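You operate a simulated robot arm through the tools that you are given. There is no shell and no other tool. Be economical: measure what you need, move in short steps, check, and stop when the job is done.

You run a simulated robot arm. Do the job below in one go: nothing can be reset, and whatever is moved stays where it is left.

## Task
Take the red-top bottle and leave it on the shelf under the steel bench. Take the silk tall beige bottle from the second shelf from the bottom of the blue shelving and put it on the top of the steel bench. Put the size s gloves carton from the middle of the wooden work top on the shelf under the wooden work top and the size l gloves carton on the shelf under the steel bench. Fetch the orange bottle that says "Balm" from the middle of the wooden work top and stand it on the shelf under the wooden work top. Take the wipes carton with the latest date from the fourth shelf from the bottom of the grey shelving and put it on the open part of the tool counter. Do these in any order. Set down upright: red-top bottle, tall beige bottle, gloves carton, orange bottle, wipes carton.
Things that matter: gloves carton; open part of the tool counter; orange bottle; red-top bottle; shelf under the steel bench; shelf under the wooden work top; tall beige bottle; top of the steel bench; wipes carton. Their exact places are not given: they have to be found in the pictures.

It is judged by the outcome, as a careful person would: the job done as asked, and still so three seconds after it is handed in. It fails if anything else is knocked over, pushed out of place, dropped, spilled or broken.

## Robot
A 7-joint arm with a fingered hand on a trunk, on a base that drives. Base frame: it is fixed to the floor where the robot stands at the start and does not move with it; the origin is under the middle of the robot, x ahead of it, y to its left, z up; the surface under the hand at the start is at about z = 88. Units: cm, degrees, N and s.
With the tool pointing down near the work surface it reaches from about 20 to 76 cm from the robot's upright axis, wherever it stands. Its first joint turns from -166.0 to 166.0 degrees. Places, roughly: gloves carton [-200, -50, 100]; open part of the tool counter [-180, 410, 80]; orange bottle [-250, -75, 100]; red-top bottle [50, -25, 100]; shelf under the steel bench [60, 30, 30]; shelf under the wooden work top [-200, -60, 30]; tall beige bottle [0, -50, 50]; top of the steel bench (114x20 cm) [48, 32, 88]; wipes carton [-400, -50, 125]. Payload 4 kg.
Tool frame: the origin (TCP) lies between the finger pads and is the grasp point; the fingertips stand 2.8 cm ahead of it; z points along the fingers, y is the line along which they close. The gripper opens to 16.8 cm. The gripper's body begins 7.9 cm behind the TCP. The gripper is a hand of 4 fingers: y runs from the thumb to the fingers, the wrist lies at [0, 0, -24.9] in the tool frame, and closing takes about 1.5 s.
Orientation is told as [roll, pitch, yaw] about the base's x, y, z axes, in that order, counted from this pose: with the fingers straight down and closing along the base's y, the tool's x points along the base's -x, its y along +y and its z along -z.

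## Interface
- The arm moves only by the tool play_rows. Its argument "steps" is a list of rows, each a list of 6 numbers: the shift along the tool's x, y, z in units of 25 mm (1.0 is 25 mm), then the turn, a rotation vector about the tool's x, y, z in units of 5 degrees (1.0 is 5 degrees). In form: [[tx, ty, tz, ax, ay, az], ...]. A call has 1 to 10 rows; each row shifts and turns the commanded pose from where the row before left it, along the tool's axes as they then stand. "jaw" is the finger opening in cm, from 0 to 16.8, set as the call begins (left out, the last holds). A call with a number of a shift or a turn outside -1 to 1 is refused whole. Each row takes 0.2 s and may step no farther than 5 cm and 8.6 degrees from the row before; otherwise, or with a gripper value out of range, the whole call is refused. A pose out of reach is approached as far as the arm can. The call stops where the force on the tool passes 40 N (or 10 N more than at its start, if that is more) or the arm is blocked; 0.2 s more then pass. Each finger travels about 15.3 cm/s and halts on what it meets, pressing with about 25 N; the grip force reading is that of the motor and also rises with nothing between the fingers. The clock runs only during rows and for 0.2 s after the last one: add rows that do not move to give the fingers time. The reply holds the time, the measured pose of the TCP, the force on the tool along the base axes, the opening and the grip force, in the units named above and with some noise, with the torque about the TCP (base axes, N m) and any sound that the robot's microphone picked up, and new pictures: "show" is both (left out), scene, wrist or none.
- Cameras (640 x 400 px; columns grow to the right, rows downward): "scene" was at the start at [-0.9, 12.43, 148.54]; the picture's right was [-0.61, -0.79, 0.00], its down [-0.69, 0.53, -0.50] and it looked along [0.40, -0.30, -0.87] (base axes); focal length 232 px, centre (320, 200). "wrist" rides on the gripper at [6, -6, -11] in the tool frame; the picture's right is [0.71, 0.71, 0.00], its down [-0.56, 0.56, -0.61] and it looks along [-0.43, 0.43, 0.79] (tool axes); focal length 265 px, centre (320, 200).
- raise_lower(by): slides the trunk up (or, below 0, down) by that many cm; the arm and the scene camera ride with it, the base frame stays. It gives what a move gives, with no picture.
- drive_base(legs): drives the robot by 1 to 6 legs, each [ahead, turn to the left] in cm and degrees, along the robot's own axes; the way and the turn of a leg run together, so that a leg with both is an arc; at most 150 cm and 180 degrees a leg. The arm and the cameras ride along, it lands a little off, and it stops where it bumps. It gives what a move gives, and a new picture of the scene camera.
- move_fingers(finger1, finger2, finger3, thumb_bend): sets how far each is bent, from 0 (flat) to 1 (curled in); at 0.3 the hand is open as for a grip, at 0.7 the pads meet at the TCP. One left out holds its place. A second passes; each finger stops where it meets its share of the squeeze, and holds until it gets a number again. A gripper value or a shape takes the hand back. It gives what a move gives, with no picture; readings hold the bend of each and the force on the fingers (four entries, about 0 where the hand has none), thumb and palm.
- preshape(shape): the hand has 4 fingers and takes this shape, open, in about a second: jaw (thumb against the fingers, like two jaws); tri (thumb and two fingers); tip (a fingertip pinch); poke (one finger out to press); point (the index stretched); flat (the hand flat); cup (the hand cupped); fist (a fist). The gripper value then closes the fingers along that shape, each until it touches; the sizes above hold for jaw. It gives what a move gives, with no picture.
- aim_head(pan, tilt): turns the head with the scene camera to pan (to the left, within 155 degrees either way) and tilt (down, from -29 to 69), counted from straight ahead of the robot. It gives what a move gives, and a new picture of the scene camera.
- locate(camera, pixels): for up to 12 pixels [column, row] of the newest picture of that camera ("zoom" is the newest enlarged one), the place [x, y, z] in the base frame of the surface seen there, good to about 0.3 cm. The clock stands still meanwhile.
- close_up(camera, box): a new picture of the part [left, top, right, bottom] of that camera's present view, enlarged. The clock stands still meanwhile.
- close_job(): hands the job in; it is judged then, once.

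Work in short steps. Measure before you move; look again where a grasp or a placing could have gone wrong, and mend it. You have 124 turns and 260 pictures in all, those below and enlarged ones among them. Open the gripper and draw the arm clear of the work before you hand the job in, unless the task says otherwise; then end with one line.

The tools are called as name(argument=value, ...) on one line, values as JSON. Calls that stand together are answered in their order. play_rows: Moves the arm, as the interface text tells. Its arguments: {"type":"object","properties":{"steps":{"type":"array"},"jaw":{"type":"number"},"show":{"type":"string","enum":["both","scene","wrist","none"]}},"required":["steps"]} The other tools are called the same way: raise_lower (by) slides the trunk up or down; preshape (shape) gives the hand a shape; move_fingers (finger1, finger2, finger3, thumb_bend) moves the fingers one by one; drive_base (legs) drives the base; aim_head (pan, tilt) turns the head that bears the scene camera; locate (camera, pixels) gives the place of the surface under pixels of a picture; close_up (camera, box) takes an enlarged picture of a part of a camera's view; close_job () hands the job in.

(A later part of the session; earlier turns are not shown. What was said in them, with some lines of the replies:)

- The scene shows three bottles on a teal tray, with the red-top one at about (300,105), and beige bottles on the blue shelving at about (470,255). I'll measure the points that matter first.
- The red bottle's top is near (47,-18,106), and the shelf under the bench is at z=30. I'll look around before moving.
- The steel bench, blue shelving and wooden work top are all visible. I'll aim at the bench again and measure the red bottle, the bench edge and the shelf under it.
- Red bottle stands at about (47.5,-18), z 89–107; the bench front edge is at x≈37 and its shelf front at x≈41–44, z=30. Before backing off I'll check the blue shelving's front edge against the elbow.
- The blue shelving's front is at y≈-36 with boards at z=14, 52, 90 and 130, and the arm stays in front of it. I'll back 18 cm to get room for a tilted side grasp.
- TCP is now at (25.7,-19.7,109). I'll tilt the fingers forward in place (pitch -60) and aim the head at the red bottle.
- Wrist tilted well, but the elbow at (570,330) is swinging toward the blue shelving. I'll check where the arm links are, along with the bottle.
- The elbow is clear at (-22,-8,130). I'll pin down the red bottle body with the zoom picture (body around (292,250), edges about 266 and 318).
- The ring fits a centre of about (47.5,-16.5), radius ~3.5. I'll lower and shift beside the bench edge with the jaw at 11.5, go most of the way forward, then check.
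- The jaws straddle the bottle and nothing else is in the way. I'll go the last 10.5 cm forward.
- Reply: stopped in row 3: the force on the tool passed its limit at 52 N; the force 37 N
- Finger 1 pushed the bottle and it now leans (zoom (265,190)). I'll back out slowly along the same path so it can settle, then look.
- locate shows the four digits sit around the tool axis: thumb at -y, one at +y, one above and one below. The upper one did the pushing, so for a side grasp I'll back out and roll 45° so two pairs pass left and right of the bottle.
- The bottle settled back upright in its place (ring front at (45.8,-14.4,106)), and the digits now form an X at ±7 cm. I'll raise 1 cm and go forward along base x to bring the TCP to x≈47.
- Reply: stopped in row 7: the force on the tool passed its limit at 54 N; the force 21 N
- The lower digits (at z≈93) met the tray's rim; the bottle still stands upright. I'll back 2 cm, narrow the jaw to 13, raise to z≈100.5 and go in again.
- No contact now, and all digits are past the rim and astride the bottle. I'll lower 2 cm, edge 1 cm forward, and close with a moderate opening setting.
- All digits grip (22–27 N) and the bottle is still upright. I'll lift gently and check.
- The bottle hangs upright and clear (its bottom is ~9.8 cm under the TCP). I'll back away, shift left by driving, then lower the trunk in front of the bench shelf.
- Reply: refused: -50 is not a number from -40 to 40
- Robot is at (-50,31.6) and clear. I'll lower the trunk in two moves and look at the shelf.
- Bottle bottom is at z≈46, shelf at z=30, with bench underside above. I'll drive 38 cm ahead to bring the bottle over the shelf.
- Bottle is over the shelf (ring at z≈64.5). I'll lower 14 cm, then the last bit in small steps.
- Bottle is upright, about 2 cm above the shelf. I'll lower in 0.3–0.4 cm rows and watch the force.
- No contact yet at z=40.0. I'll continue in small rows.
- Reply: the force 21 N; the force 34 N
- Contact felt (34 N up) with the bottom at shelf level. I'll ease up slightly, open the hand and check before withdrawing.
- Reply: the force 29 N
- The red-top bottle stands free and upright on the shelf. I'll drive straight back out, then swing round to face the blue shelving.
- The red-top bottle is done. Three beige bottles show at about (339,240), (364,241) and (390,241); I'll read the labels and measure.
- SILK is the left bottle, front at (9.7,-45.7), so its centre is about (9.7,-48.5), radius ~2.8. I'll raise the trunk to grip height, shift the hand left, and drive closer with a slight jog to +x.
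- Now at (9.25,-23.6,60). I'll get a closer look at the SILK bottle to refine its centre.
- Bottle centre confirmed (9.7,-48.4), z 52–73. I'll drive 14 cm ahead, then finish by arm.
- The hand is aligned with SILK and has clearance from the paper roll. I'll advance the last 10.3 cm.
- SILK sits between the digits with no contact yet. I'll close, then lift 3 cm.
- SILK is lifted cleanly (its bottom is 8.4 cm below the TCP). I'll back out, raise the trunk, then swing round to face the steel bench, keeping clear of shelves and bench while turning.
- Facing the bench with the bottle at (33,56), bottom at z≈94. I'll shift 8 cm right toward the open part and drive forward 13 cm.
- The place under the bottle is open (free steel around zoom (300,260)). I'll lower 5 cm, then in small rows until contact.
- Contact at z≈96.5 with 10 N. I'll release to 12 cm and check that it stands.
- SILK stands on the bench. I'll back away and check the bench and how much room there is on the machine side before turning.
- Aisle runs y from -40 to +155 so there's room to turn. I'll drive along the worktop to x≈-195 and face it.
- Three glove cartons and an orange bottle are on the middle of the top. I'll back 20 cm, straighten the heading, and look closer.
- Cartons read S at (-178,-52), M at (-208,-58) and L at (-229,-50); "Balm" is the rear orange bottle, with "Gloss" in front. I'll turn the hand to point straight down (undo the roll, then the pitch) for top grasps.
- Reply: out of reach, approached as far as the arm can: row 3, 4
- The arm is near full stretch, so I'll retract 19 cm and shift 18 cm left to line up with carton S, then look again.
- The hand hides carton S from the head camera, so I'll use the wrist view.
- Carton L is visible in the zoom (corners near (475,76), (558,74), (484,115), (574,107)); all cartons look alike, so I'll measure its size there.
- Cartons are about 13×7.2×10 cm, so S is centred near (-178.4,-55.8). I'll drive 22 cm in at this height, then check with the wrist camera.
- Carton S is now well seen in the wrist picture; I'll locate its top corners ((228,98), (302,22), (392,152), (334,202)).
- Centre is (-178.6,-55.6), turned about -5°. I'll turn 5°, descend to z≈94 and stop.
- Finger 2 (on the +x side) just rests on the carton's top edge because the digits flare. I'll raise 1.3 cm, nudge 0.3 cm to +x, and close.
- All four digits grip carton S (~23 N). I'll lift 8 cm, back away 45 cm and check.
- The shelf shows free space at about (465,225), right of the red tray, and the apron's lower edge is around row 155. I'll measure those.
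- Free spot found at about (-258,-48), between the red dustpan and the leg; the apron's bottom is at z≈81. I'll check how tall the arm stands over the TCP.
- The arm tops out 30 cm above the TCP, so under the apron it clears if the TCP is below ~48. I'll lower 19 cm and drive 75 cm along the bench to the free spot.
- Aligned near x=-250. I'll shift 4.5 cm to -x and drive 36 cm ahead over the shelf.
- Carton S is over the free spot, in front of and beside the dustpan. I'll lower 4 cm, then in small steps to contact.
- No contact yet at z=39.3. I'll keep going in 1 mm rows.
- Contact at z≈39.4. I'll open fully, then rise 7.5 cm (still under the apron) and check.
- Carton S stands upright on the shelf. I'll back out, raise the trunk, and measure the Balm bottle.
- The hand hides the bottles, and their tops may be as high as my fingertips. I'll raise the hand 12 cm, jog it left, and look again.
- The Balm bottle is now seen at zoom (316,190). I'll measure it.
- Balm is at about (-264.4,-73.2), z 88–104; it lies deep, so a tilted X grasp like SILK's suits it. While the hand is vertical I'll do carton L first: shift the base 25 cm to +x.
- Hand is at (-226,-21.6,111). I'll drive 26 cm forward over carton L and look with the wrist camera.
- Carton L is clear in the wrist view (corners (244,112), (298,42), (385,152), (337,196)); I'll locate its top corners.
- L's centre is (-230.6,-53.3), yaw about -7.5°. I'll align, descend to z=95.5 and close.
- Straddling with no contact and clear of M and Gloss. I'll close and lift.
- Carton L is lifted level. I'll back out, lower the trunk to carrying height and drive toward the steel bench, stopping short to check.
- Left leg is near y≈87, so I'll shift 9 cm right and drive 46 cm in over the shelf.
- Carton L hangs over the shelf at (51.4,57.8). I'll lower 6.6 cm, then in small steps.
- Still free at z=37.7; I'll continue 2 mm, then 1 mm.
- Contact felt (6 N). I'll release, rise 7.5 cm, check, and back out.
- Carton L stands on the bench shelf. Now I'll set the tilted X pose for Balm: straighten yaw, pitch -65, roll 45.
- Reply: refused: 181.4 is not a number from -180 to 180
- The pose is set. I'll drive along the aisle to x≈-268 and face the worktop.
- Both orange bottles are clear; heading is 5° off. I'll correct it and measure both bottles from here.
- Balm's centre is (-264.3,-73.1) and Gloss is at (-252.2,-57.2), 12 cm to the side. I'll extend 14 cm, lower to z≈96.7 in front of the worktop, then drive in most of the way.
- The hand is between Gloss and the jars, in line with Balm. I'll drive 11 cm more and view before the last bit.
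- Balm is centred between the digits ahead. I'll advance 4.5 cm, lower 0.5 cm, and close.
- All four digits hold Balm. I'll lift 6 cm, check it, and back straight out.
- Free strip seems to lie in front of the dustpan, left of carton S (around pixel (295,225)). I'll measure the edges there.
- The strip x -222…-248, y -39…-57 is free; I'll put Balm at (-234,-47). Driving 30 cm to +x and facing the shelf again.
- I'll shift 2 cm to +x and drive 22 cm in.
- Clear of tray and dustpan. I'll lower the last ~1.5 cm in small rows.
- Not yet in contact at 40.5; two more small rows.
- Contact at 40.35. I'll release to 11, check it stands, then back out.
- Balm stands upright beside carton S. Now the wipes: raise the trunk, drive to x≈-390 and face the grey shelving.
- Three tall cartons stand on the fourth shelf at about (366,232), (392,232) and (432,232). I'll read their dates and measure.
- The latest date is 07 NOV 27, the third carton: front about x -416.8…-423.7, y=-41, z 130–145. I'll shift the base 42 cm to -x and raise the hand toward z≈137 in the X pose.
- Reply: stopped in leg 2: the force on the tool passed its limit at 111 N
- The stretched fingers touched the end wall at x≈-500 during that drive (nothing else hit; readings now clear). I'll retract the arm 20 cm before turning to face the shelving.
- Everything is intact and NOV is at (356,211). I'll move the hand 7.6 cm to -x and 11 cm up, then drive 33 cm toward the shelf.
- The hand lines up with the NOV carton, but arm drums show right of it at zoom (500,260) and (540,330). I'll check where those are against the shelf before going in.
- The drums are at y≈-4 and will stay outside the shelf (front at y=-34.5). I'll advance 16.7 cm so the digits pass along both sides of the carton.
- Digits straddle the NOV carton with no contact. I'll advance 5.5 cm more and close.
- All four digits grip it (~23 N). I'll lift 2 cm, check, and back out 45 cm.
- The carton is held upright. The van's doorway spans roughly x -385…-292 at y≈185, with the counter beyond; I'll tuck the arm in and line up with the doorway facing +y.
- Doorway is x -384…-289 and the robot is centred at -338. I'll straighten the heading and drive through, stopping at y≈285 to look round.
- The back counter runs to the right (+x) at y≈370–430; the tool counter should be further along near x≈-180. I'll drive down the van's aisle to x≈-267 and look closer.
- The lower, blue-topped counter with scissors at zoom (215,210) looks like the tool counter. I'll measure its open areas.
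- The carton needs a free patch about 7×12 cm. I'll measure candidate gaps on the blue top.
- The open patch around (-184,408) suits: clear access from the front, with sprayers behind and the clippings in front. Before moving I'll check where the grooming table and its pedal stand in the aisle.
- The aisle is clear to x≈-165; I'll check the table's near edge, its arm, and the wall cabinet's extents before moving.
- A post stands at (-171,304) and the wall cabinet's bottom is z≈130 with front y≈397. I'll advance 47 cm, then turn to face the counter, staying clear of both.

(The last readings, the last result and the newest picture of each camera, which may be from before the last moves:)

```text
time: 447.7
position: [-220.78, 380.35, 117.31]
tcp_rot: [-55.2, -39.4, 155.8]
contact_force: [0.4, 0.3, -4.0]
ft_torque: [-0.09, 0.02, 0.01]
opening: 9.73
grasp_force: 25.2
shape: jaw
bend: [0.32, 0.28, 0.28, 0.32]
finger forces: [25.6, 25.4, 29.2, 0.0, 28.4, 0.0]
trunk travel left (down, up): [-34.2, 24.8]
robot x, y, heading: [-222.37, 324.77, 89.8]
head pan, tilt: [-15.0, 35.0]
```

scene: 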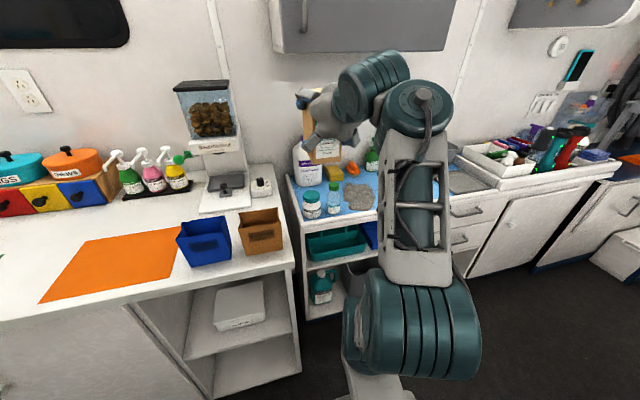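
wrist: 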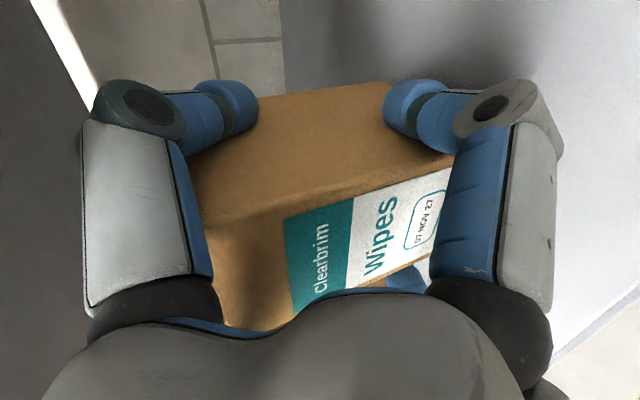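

Facing the counter at heading 90°. I'll move the hand 37 cm right to x≈-184, then lower to z≈93 in front of the counter.

play_rows(steps=[[0.95, -0.95, 0, 0, 0, 0], [0.95, -0.95, 0, 0, 0, 0], [0.95, -0.95, 0, 0, 0, 0], [0.95, -0.95, 0, 0, 0, 0], [0.95, -0.95, 0, 0, 0, 0], [0.95, -0.95, 0, 0, 0, 0], [0.95, -0.95, 0, 0, 0, 0], [0.95, -0.95, 0, 0, 0, 0], [0.95, -0.95, 0, 0, 0, 0], [0.95, -0.95, 0, 0, 0, 0]], show="scene")

play_rows(steps=[[0.9, -0.9, 0, 0, 0, 0], [0.877, 0.877, 0.583, 0, 0, 0], [0.877, 0.877, 0.583, 0, 0, 0], [0.877, 0.877, 0.583, 0, 0, 0], [0.877, 0.877, 0.583, 0, 0, 0], [0.877, 0.877, 0.583, 0, 0, 0], [0.877, 0.877, 0.583, 0, 0, 0], [0, 0, 0, 0, 0, 0]])

close_up(camera="scene", box=[270, 80, 510, 240])

```text
time: 449.9
position: [-187.51, 379.73, 115.03]
tcp_rot: [-55.2, -39.5, 155.7]
contact_force: [0.2, 0.4, -3.5]
ft_torque: [-0.09, -0.03, -0.04]
opening: 9.74
grasp_force: 24.6
shape: jaw
bend: [0.32, 0.28, 0.28, 0.32]
finger forces: [26.9, 26.7, 30.8, 0.1, 29.7, 0.1]
out of reach, approached as far as the arm can: row 9, 10
trunk travel left (down, up): [-34.2, 24.8]
robot x, y, heading: [-222.71, 324.84, 89.9]
head pan, tilt: [-15.0, 35.0]
```

scene: 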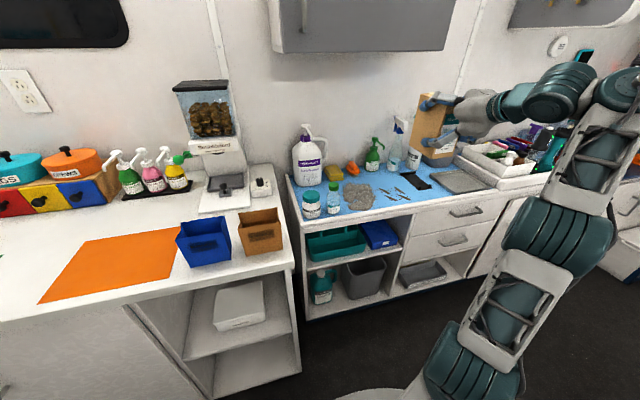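

```text
time: 451.6
position: [-195.36, 386.36, 94.84]
tcp_rot: [-54.2, -39.4, 167.1]
contact_force: [1.5, 0.8, -5.9]
ft_torque: [-0.06, 0.05, 0.05]
opening: 9.68
grasp_force: 25.1
shape: jaw
bend: [0.32, 0.29, 0.28, 0.32]
finger forces: [26.7, 26.2, 30.2, 0.1, 29.6, 0.0]
out of reach, approached as far as the arm can: row 1, 3
trunk travel left (down, up): [-34.2, 24.8]
robot x, y, heading: [-222.5, 324.86, 90.0]
head pan, tilt: [-15.0, 35.0]
stopped in row 8: the arm was blocked; the commanded pose is now the measured one
```

scene: 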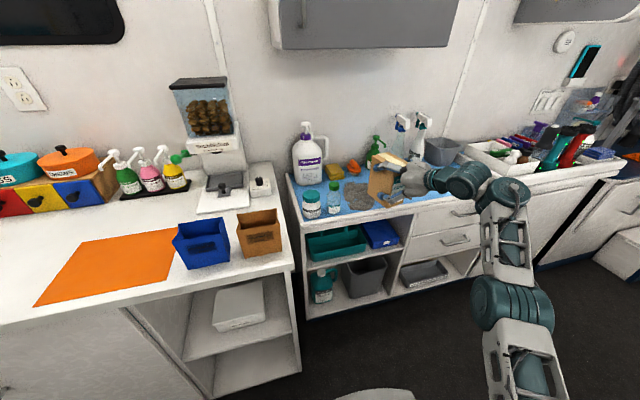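
wrist: 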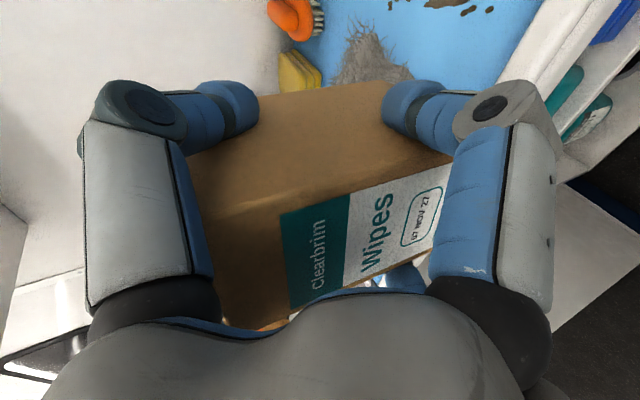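

```text
2.50 times, centred on (390, 160) of scene
```

zoom: 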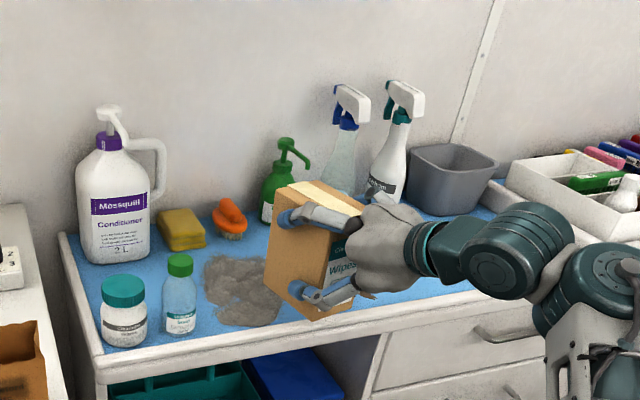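

The arm ran out of reach to the right, so the carton has swung about 11° (still held upright). I'll raise, bring the arm back to straight ahead, and turn the base right instead to aim at the patch.

raise_lower(by=24)

play_rows(steps=[[-0.9, 0.9, 0, 0.7, 0.7, 0.47], [-0.9, 0.9, 0, 0.7, 0.7, 0.47], [-0.9, 0.9, 0, 0, 0, 0], [-0.9, 0.9, 0, 0, 0, 0], [-0.9, 0.9, 0, 0, 0, 0], [-0.9, 0.9, 0, 0, 0, 0], [-0.9, 0.9, 0, 0, 0, 0], [-0.7, 0.7, 0, 0, 0, 0], [0, 0, 0, 0, 0, 0]], show="scene")

drive_base(legs=[[0, -26]])

aim_head(pan=5, tilt=38)

```text
time: 454.1
position: [-195.28, 385.22, 119.62]
tcp_rot: [-55.0, -39.4, 167.1]
contact_force: [-0.4, 1.1, -5.0]
ft_torque: [-0.1, -0.04, 0.01]
opening: 9.68
grasp_force: 25.0
shape: jaw
bend: [0.32, 0.29, 0.28, 0.32]
finger forces: [28.0, 27.6, 31.6, 0.1, 30.7, 0.1]
trunk travel left (down, up): [-58.2, 0.8]
robot x, y, heading: [-222.24, 325.22, 89.8]
head pan, tilt: [-15.0, 35.0]
```

```text
time: 454.5
position: [-212.7, 389.15, 119.38]
tcp_rot: [-55.0, -39.6, 175.3]
contact_force: [2.7, -0.6, -4.2]
ft_torque: [-0.07, 0.04, 0.12]
opening: 9.65
grasp_force: 25.5
shape: jaw
bend: [0.32, 0.29, 0.28, 0.32]
finger forces: [28.7, 28.1, 31.4, 0.1, 31.3, 0.0]
out of reach, approached as far as the arm can: row 2
trunk travel left (down, up): [-58.2, 0.8]
robot x, y, heading: [-222.29, 325.02, 89.7]
head pan, tilt: [-15.0, 35.0]
stopped in row 2: the arm was blocked; the commanded pose is now the measured one
```

scene: 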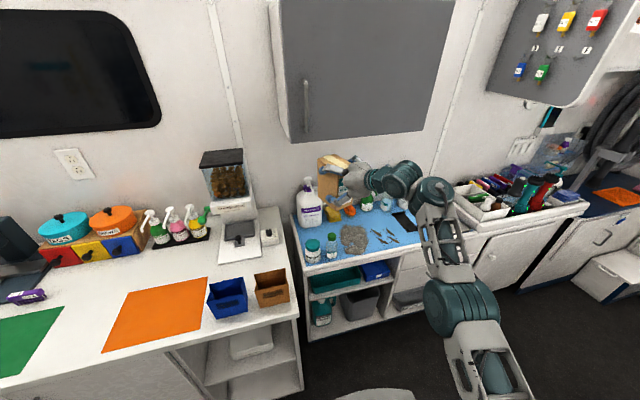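

```text
time: 456.2
position: [-186.3, 378.8, 119.51]
tcp_rot: [-55.1, -39.3, 149.8]
contact_force: [0.5, -0.2, -3.7]
ft_torque: [-0.11, 0.05, 0.0]
opening: 9.62
grasp_force: 24.5
shape: jaw
bend: [0.32, 0.29, 0.28, 0.32]
finger forces: [28.2, 27.8, 31.3, 0.1, 30.7, 0.0]
trunk travel left (down, up): [-58.2, 0.8]
robot x, y, heading: [-222.32, 324.91, 64.1]
head pan, tilt: [-15.0, 35.0]
```

scene: 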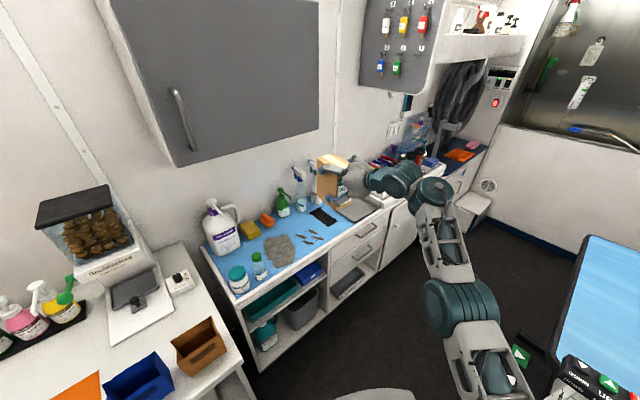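

```text
time: 457.1
position: [-186.42, 379.05, 119.51]
tcp_rot: [-55.1, -39.4, 150.0]
contact_force: [0.4, 0.2, -4.2]
ft_torque: [-0.11, -0.01, 0.02]
opening: 9.65
grasp_force: 25.3
shape: jaw
bend: [0.32, 0.29, 0.28, 0.32]
finger forces: [28.0, 27.9, 31.1, 0.1, 30.7, 0.0]
trunk travel left (down, up): [-58.2, 0.8]
robot x, y, heading: [-222.4, 325.05, 64.1]
head pan, tilt: [5.0, 38.0]
```

scene: 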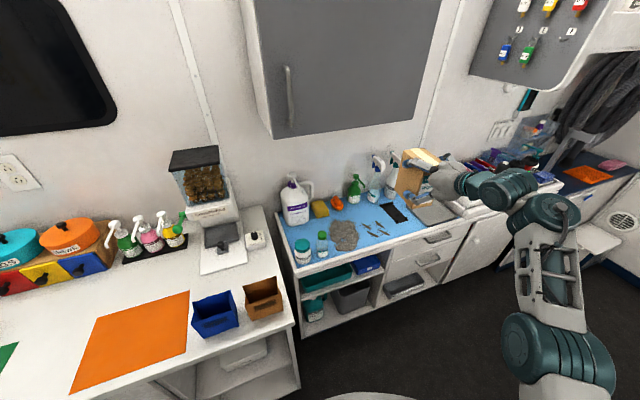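

TCP is now (-186.4,379,119.5), hand facing almost straight at the counter, which suits the patch. I'll lower the trunk 24 cm and advance 16 cm, then check.

raise_lower(by=-24)

play_rows(steps=[[-0.333, -0.333, 1.0, 0, 0, 0], [-0.333, -0.333, 1.0, 0, 0, 0], [-0.333, -0.333, 1.0, 0, 0, 0], [-0.333, -0.333, 1.0, 0, 0, 0], [-0.333, -0.333, 1.0, 0, 0, 0], [-0.333, -0.333, 1.0, 0, 0, 0], [0, 0, 0, 0, 0, 0]])

close_up(camera="scene", box=[270, 110, 510, 270])

```text
time: 459.8
position: [-186.57, 379.0, 116.05]
tcp_rot: [-54.8, -39.2, 149.9]
contact_force: [0.0, 0.1, -4.3]
ft_torque: [-0.05, 0.0, 0.01]
opening: 9.59
grasp_force: 25.1
shape: jaw
bend: [0.32, 0.29, 0.28, 0.32]
finger forces: [28.2, 28.0, 31.2, 0.0, 30.8, 0.0]
trunk travel left (down, up): [-54.9, 4.1]
robot x, y, heading: [-222.47, 325.06, 64.4]
head pan, tilt: [5.0, 38.0]
stopped: the arm was blocked; the commanded pose is now the measured one
```

```text
time: 461.4
position: [-184.59, 395.34, 115.88]
tcp_rot: [-55.1, -39.2, 149.9]
contact_force: [0.4, -0.6, -4.8]
ft_torque: [-0.09, 0.02, -0.02]
opening: 9.66
grasp_force: 25.0
shape: jaw
bend: [0.32, 0.29, 0.28, 0.32]
finger forces: [27.8, 27.5, 30.9, 0.1, 30.4, 0.0]
trunk travel left (down, up): [-54.9, 4.1]
robot x, y, heading: [-222.35, 325.01, 64.1]
head pan, tilt: [5.0, 38.0]
```

scene: 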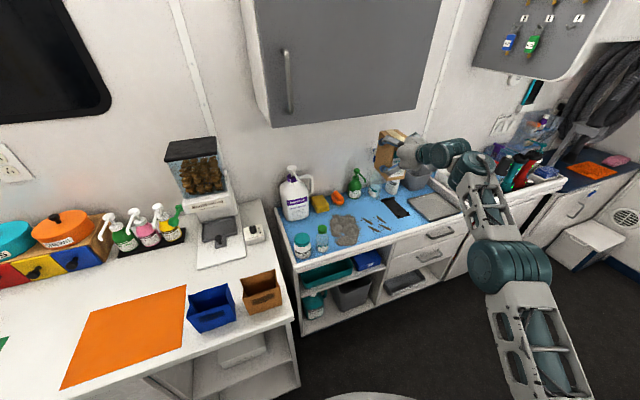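
wrist: 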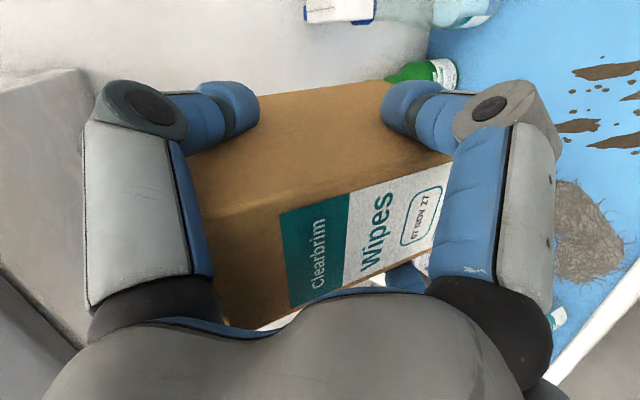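

```text
2.50 times, centred on (390, 190) of scene
```

zoom: 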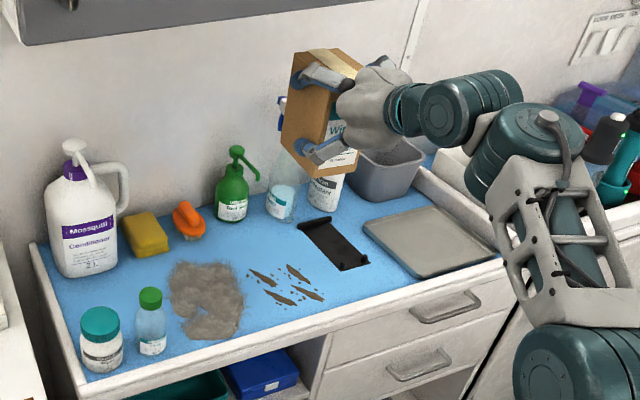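

The trunk was blocked after 3 cm (no load on the tool), so I'll lower with the arm instead: 20 cm at the present spot, which is clear below.

play_rows(steps=[[0.85, 0.85, 0.567, 0, 0, 0], [0.85, 0.85, 0.567, 0, 0, 0], [0.85, 0.85, 0.567, 0, 0, 0], [0.85, 0.85, 0.567, 0, 0, 0], [0.85, 0.85, 0.567, 0, 0, 0], [0.85, 0.85, 0.567, 0, 0, 0], [0, 0, 0, 0, 0, 0]])

close_up(camera="scene", box=[270, 110, 510, 270])

locate(camera="zoom", pixels=[[570, 360], [560, 250], [600, 350], [530, 140], [275, 205], [232, 210], [330, 245], [345, 265], [280, 275]])

```text
time: 463.0
position: [-184.71, 395.02, 95.91]
tcp_rot: [-55.2, -39.4, 150.0]
contact_force: [0.0, -1.2, -3.5]
ft_torque: [-0.11, -0.01, -0.03]
opening: 9.63
grasp_force: 24.9
shape: jaw
bend: [0.32, 0.29, 0.28, 0.32]
finger forces: [27.9, 27.7, 31.0, 0.1, 30.4, 0.0]
trunk travel left (down, up): [-54.9, 4.1]
robot x, y, heading: [-222.51, 324.81, 64.1]
head pan, tilt: [5.0, 38.0]
```

scene: 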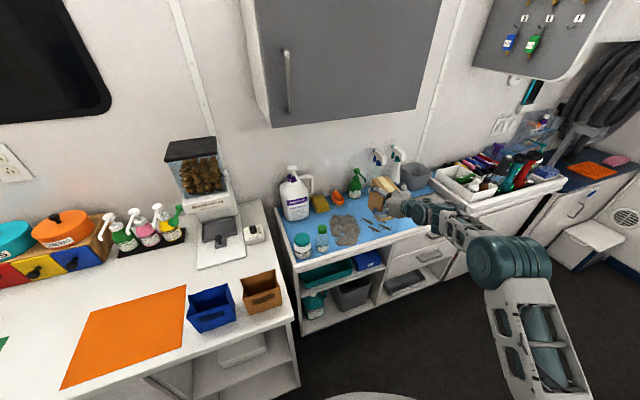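
wrist: 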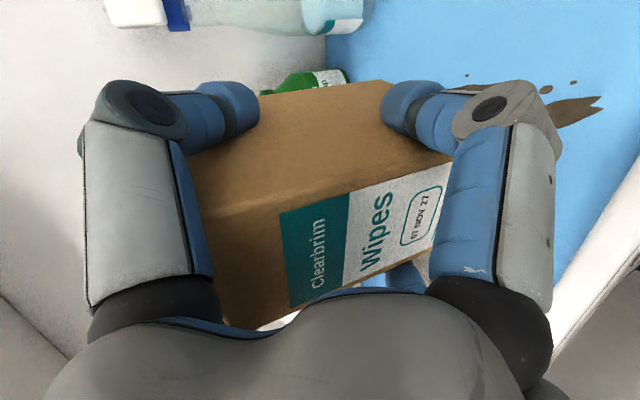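

```text
2.50 times, centred on (390, 190) of scene
```

zoom: 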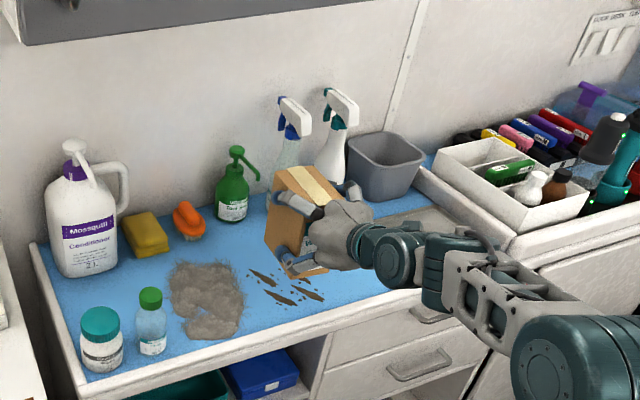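

```text
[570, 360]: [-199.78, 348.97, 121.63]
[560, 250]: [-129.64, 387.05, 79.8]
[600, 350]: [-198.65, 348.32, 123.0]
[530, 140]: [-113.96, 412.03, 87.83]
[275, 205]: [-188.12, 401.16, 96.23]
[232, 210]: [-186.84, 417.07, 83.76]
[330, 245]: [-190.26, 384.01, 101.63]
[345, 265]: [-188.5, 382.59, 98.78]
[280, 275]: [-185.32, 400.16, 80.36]
```

Carton hovers at z≈87 with the sprayers behind and green bottle front at y=417. I'll advance 10 cm, then lower to about 1.5 cm above the top.

play_rows(steps=[[-0.316, -0.316, 0.95, 0, 0, 0], [-0.316, -0.316, 0.95, 0, 0, 0], [-0.316, -0.316, 0.95, 0, 0, 0], [-0.316, -0.316, 0.95, 0, 0, 0], [0, 0, 0, 0, 0, 0]], show="wrist")

play_rows(steps=[[0.42, 0.42, 0.28, 0, 0, 0], [0.42, 0.42, 0.28, 0, 0, 0], [0.42, 0.42, 0.28, 0, 0, 0], [0, 0, 0, 0, 0, 0]], show="wrist")

close_up(camera="scene", box=[310, 130, 460, 250])

```text
time: 463.9
position: [-183.36, 403.17, 95.07]
tcp_rot: [-53.1, -39.1, 148.9]
contact_force: [-6.4, -17.6, -2.1]
ft_torque: [0.0, 0.05, 0.76]
opening: 9.53
grasp_force: 25.4
shape: jaw
bend: [0.32, 0.28, 0.27, 0.32]
finger forces: [28.2, 28.7, 38.4, 0.0, 33.8, 0.0]
trunk travel left (down, up): [-54.9, 4.1]
robot x, y, heading: [-222.71, 324.76, 64.3]
head pan, tilt: [5.0, 38.0]
stopped in row 4: the force on the tool passed its limit at 52 N (the readings are from after the stop); the commanded pose is now the measured one
```

wrist: 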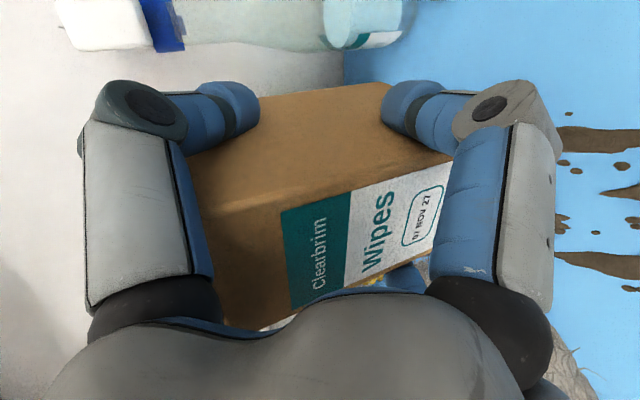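

```text
time: 464.9
position: [-183.4, 403.27, 90.44]
tcp_rot: [-53.8, -39.1, 149.1]
contact_force: [0.0, -15.5, 0.9]
ft_torque: [0.87, 0.1, 0.27]
opening: 9.58
grasp_force: 24.9
shape: jaw
bend: [0.32, 0.28, 0.27, 0.32]
finger forces: [29.3, 29.0, 34.6, 0.0, 35.5, 0.0]
trunk travel left (down, up): [-54.9, 4.1]
robot x, y, heading: [-222.58, 324.83, 64.0]
head pan, tilt: [5.0, 38.0]
```

wrist: 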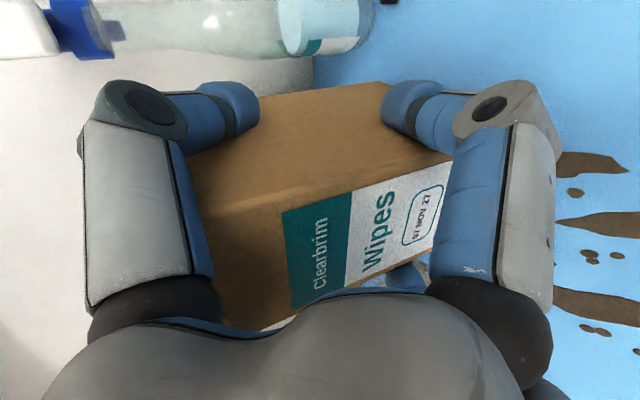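

```text
3.33 times, centred on (385, 190) of scene
```

zoom: 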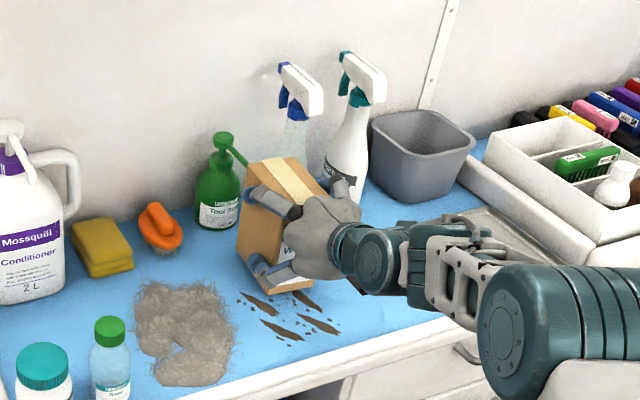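

The carton's back touched the green pump bottle's spout (it still stands). I'll back off 2 cm at once and lower in small steps.

play_rows(steps=[[0.13, 0.13, -0.38, 0, 0, 0], [0.13, 0.13, -0.38, 0, 0, 0], [0, 0, 0, 0, 0, 0]], show="none")

play_rows(steps=[[0.07, 0.07, 0.046, 0, 0, 0], [0.07, 0.07, 0.046, 0, 0, 0], [0, 0, 0, 0, 0, 0]], show="none")

play_rows(steps=[[0.05, 0.05, 0.033, 0, 0, 0], [0, 0, 0, 0, 0, 0]], show="none")

play_rows(steps=[[0.05, 0.05, 0.033, 0, 0, 0], [0, 0, 0, 0, 0, 0]], show="wrist")

close_up(camera="scene", box=[310, 130, 460, 250])

```text
time: 465.7
position: [-183.77, 401.36, 90.57]
tcp_rot: [-53.6, -39.1, 149.2]
contact_force: [0.1, 0.4, -3.9]
ft_torque: [-0.09, 0.02, -0.03]
opening: 9.57
grasp_force: 25.6
shape: jaw
bend: [0.32, 0.28, 0.27, 0.32]
finger forces: [29.2, 29.2, 35.0, 0.0, 35.4, 0.0]
trunk travel left (down, up): [-54.9, 4.1]
robot x, y, heading: [-222.36, 324.7, 64.1]
head pan, tilt: [5.0, 38.0]
```

```text
time: 466.5
position: [-183.68, 401.3, 89.77]
tcp_rot: [-53.5, -38.9, 149.1]
contact_force: [-0.3, 1.7, -4.4]
ft_torque: [-0.08, -0.02, -0.03]
opening: 9.57
grasp_force: 24.7
shape: jaw
bend: [0.32, 0.28, 0.27, 0.32]
finger forces: [29.2, 29.3, 35.0, 0.1, 35.5, 0.1]
trunk travel left (down, up): [-54.9, 4.1]
robot x, y, heading: [-222.21, 324.75, 64.0]
head pan, tilt: [5.0, 38.0]
```

```text
time: 467.1
position: [-183.69, 401.28, 89.65]
tcp_rot: [-53.6, -39.0, 149.1]
contact_force: [-0.6, -0.5, -5.4]
ft_torque: [-0.1, 0.03, 0.02]
opening: 9.55
grasp_force: 24.5
shape: jaw
bend: [0.32, 0.28, 0.27, 0.32]
finger forces: [29.1, 29.2, 35.0, 0.0, 35.5, 0.1]
trunk travel left (down, up): [-54.9, 4.1]
robot x, y, heading: [-222.47, 324.98, 64.0]
head pan, tilt: [5.0, 38.0]
```

```text
time: 467.7
position: [-183.64, 401.22, 89.42]
tcp_rot: [-53.6, -39.0, 149.1]
contact_force: [-0.9, 0.6, -4.0]
ft_torque: [-0.04, -0.04, 0.0]
opening: 9.56
grasp_force: 25.3
shape: jaw
bend: [0.32, 0.28, 0.27, 0.32]
finger forces: [29.4, 29.2, 35.0, 0.0, 35.4, 0.0]
trunk travel left (down, up): [-54.9, 4.1]
robot x, y, heading: [-222.28, 325.37, 64.1]
head pan, tilt: [5.0, 38.0]
```

wrist: 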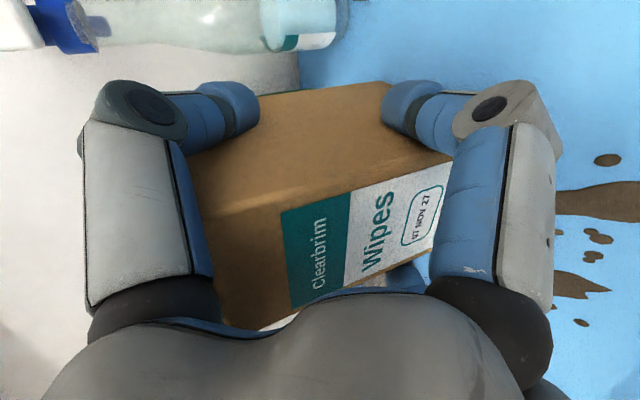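

```text
3.33 times, centred on (385, 190) of scene
```

zoom: 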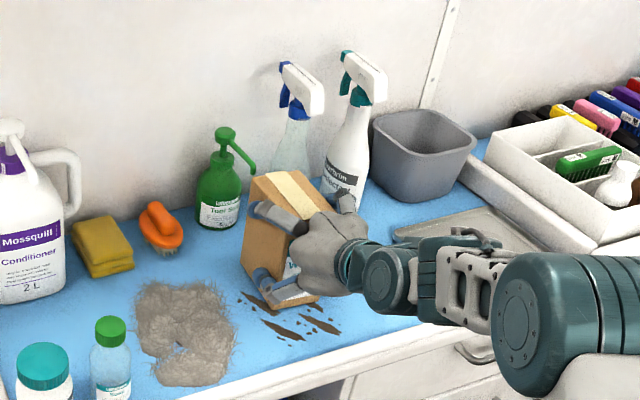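

Green bottle still stands in place and the carton is free of it. I'll continue to lower in 1–2 mm steps until the force shows contact.

play_rows(steps=[[0.06, 0.06, 0.04, 0, 0, 0], [0, 0, 0, 0, 0, 0]], show="none")

play_rows(steps=[[0.05, 0.05, 0.033, 0, 0, 0], [0, 0, 0, 0, 0, 0]], show="none")

play_rows(steps=[[0.04, 0.04, 0.026, 0, 0, 0], [0, 0, 0, 0, 0, 0]], show="none")

```text
time: 468.3
position: [-183.71, 401.27, 89.33]
tcp_rot: [-53.8, -39.0, 149.2]
contact_force: [-0.1, -1.7, 1.3]
ft_torque: [0.21, -0.16, -0.04]
opening: 9.57
grasp_force: 24.8
shape: jaw
bend: [0.32, 0.28, 0.27, 0.32]
finger forces: [30.4, 29.6, 34.8, 0.1, 34.3, 0.0]
trunk travel left (down, up): [-54.9, 4.1]
robot x, y, heading: [-222.17, 325.01, 64.0]
head pan, tilt: [5.0, 38.0]
```

```text
time: 468.9
position: [-183.65, 401.31, 89.2]
tcp_rot: [-54.0, -39.1, 149.3]
contact_force: [-2.6, -2.2, 9.7]
ft_torque: [0.58, -0.42, -0.06]
opening: 9.56
grasp_force: 25.2
shape: jaw
bend: [0.32, 0.28, 0.27, 0.32]
finger forces: [31.9, 30.1, 34.5, 0.0, 32.9, 0.0]
trunk travel left (down, up): [-54.9, 4.1]
robot x, y, heading: [-222.54, 325.03, 63.9]
head pan, tilt: [5.0, 38.0]
```

```text
time: 469.5
position: [-183.6, 401.12, 89.21]
tcp_rot: [-54.1, -39.1, 149.4]
contact_force: [-0.8, -0.4, 15.6]
ft_torque: [0.94, -0.73, 0.03]
opening: 9.59
grasp_force: 25.1
shape: jaw
bend: [0.32, 0.28, 0.27, 0.32]
finger forces: [34.7, 30.7, 33.7, 0.0, 31.3, 0.0]
trunk travel left (down, up): [-54.9, 4.1]
robot x, y, heading: [-222.57, 324.92, 64.1]
head pan, tilt: [5.0, 38.0]
```

Contact with 15 N. I'll release to 13 cm and view before withdrawing straight back.

play_rows(steps=[[0, 0, 0, 0, 0, 0], [0, 0, 0, 0, 0, 0], [0, 0, 0, 0, 0, 0], [0, 0, 0, 0, 0, 0]], jaw=13, show="wrist")

play_rows(steps=[[0.1, 0.1, -0.3, 0, 0, 0], [0.2, 0.2, -0.6, 0, 0, 0], [0.333, 0.333, -1, 0, 0, 0], [0.333, 0.333, -1, 0, 0, 0], [0.333, 0.333, -1, 0, 0, 0], [0.333, 0.333, -1, 0, 0, 0], [0.333, 0.333, -1, 0, 0, 0], [0, 0, 0, 0, 0, 0]], show="wrist")

close_up(camera="scene", box=[310, 130, 460, 250])

```text
time: 470.5
position: [-183.66, 401.04, 88.96]
tcp_rot: [-53.5, -39.1, 148.9]
contact_force: [0.4, -0.3, 0.3]
ft_torque: [0.03, 0.01, 0.02]
opening: 12.98
grasp_force: 0.1
shape: jaw
bend: [0.24, 0.24, 0.23, 0.23]
finger forces: [0.0, 0.0, 0.1, 0.0, 0.1, 0.2]
trunk travel left (down, up): [-54.9, 4.1]
robot x, y, heading: [-222.2, 325.18, 64.1]
head pan, tilt: [5.0, 38.0]
```

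wrist: 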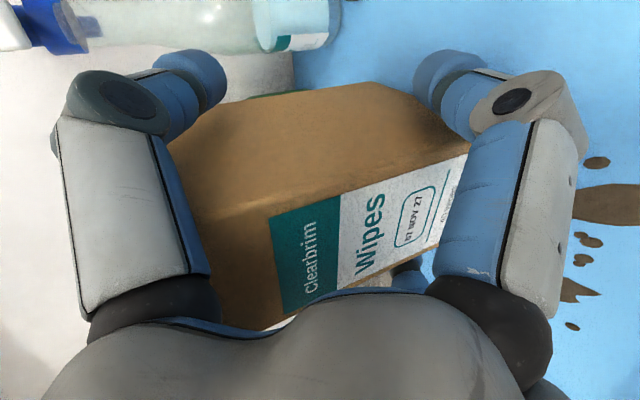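

```text
time: 472.3
position: [-185.54, 385.08, 89.42]
tcp_rot: [-53.5, -39.1, 149.1]
contact_force: [0.0, 0.0, 0.4]
ft_torque: [0.02, 0.03, -0.01]
opening: 12.93
grasp_force: 0.1
shape: jaw
bend: [0.23, 0.23, 0.23, 0.23]
finger forces: [0.0, 0.0, 0.0, 0.1, 0.0, 0.0]
trunk travel left (down, up): [-54.9, 4.1]
robot x, y, heading: [-222.73, 325.34, 63.9]
head pan, tilt: [5.0, 38.0]
```

wrist: 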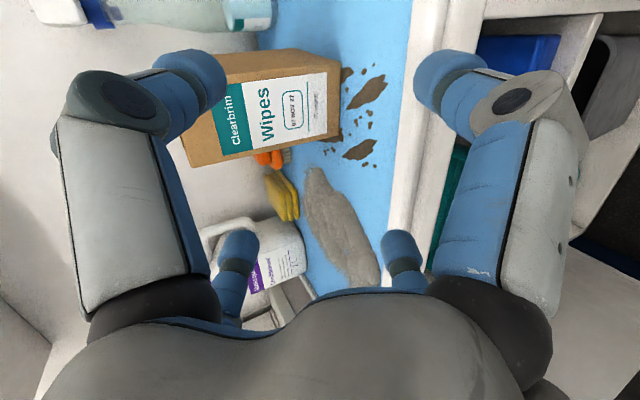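

```text
3.33 times, centred on (385, 190) of scene
```

zoom: 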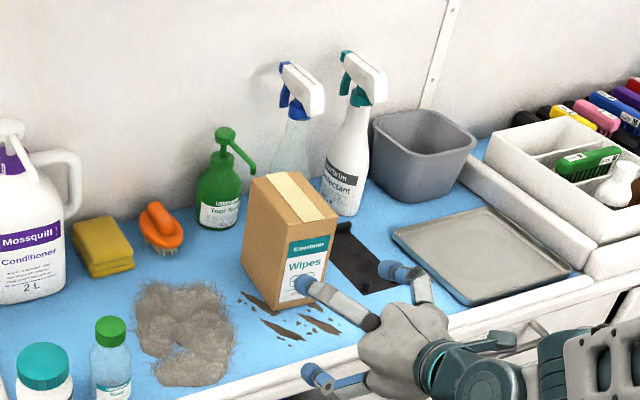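

The wipes carton stands upright on the tool counter, with all bottles still standing. I'll draw the hand further clear of the counter and take a last look.

play_rows(steps=[[0.333, 0.333, -1, 0, 0, 0], [0.333, 0.333, -1, 0, 0, 0], [0.333, 0.333, -1, 0, 0, 0], [0.2, 0.2, -0.6, 0, 0, 0], [0, 0, 0, 0, 0, 0]], jaw=13, show="scene")

```text
time: 473.5
position: [-186.52, 375.15, 89.89]
tcp_rot: [-53.7, -39.0, 149.1]
contact_force: [-0.4, -1.2, 0.7]
ft_torque: [0.02, 0.03, -0.02]
opening: 12.97
grasp_force: 0.0
shape: jaw
bend: [0.23, 0.23, 0.23, 0.23]
finger forces: [0.1, 0.1, 0.0, 0.0, 0.0, 0.1]
trunk travel left (down, up): [-54.9, 4.1]
robot x, y, heading: [-222.51, 325.17, 63.9]
head pan, tilt: [5.0, 38.0]
```

scene: 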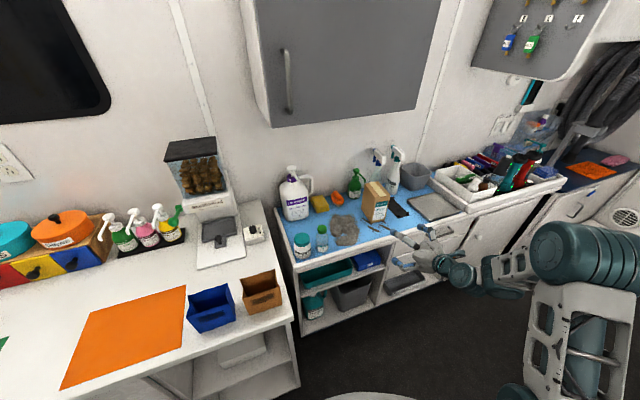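

The hand is clear and open, and all six items stand where asked; I'm handing the job in.

close_job()

```text
The job is handed in.
```

I handed the job in: all six items are upright in their places. The wipes carton is the one dated 07 NOV 27. On the way, the red-top bottle was tipped and settled back, my fingers touched the end wall, and the wipes carton brushed the green pump bottle, which stayed standing.
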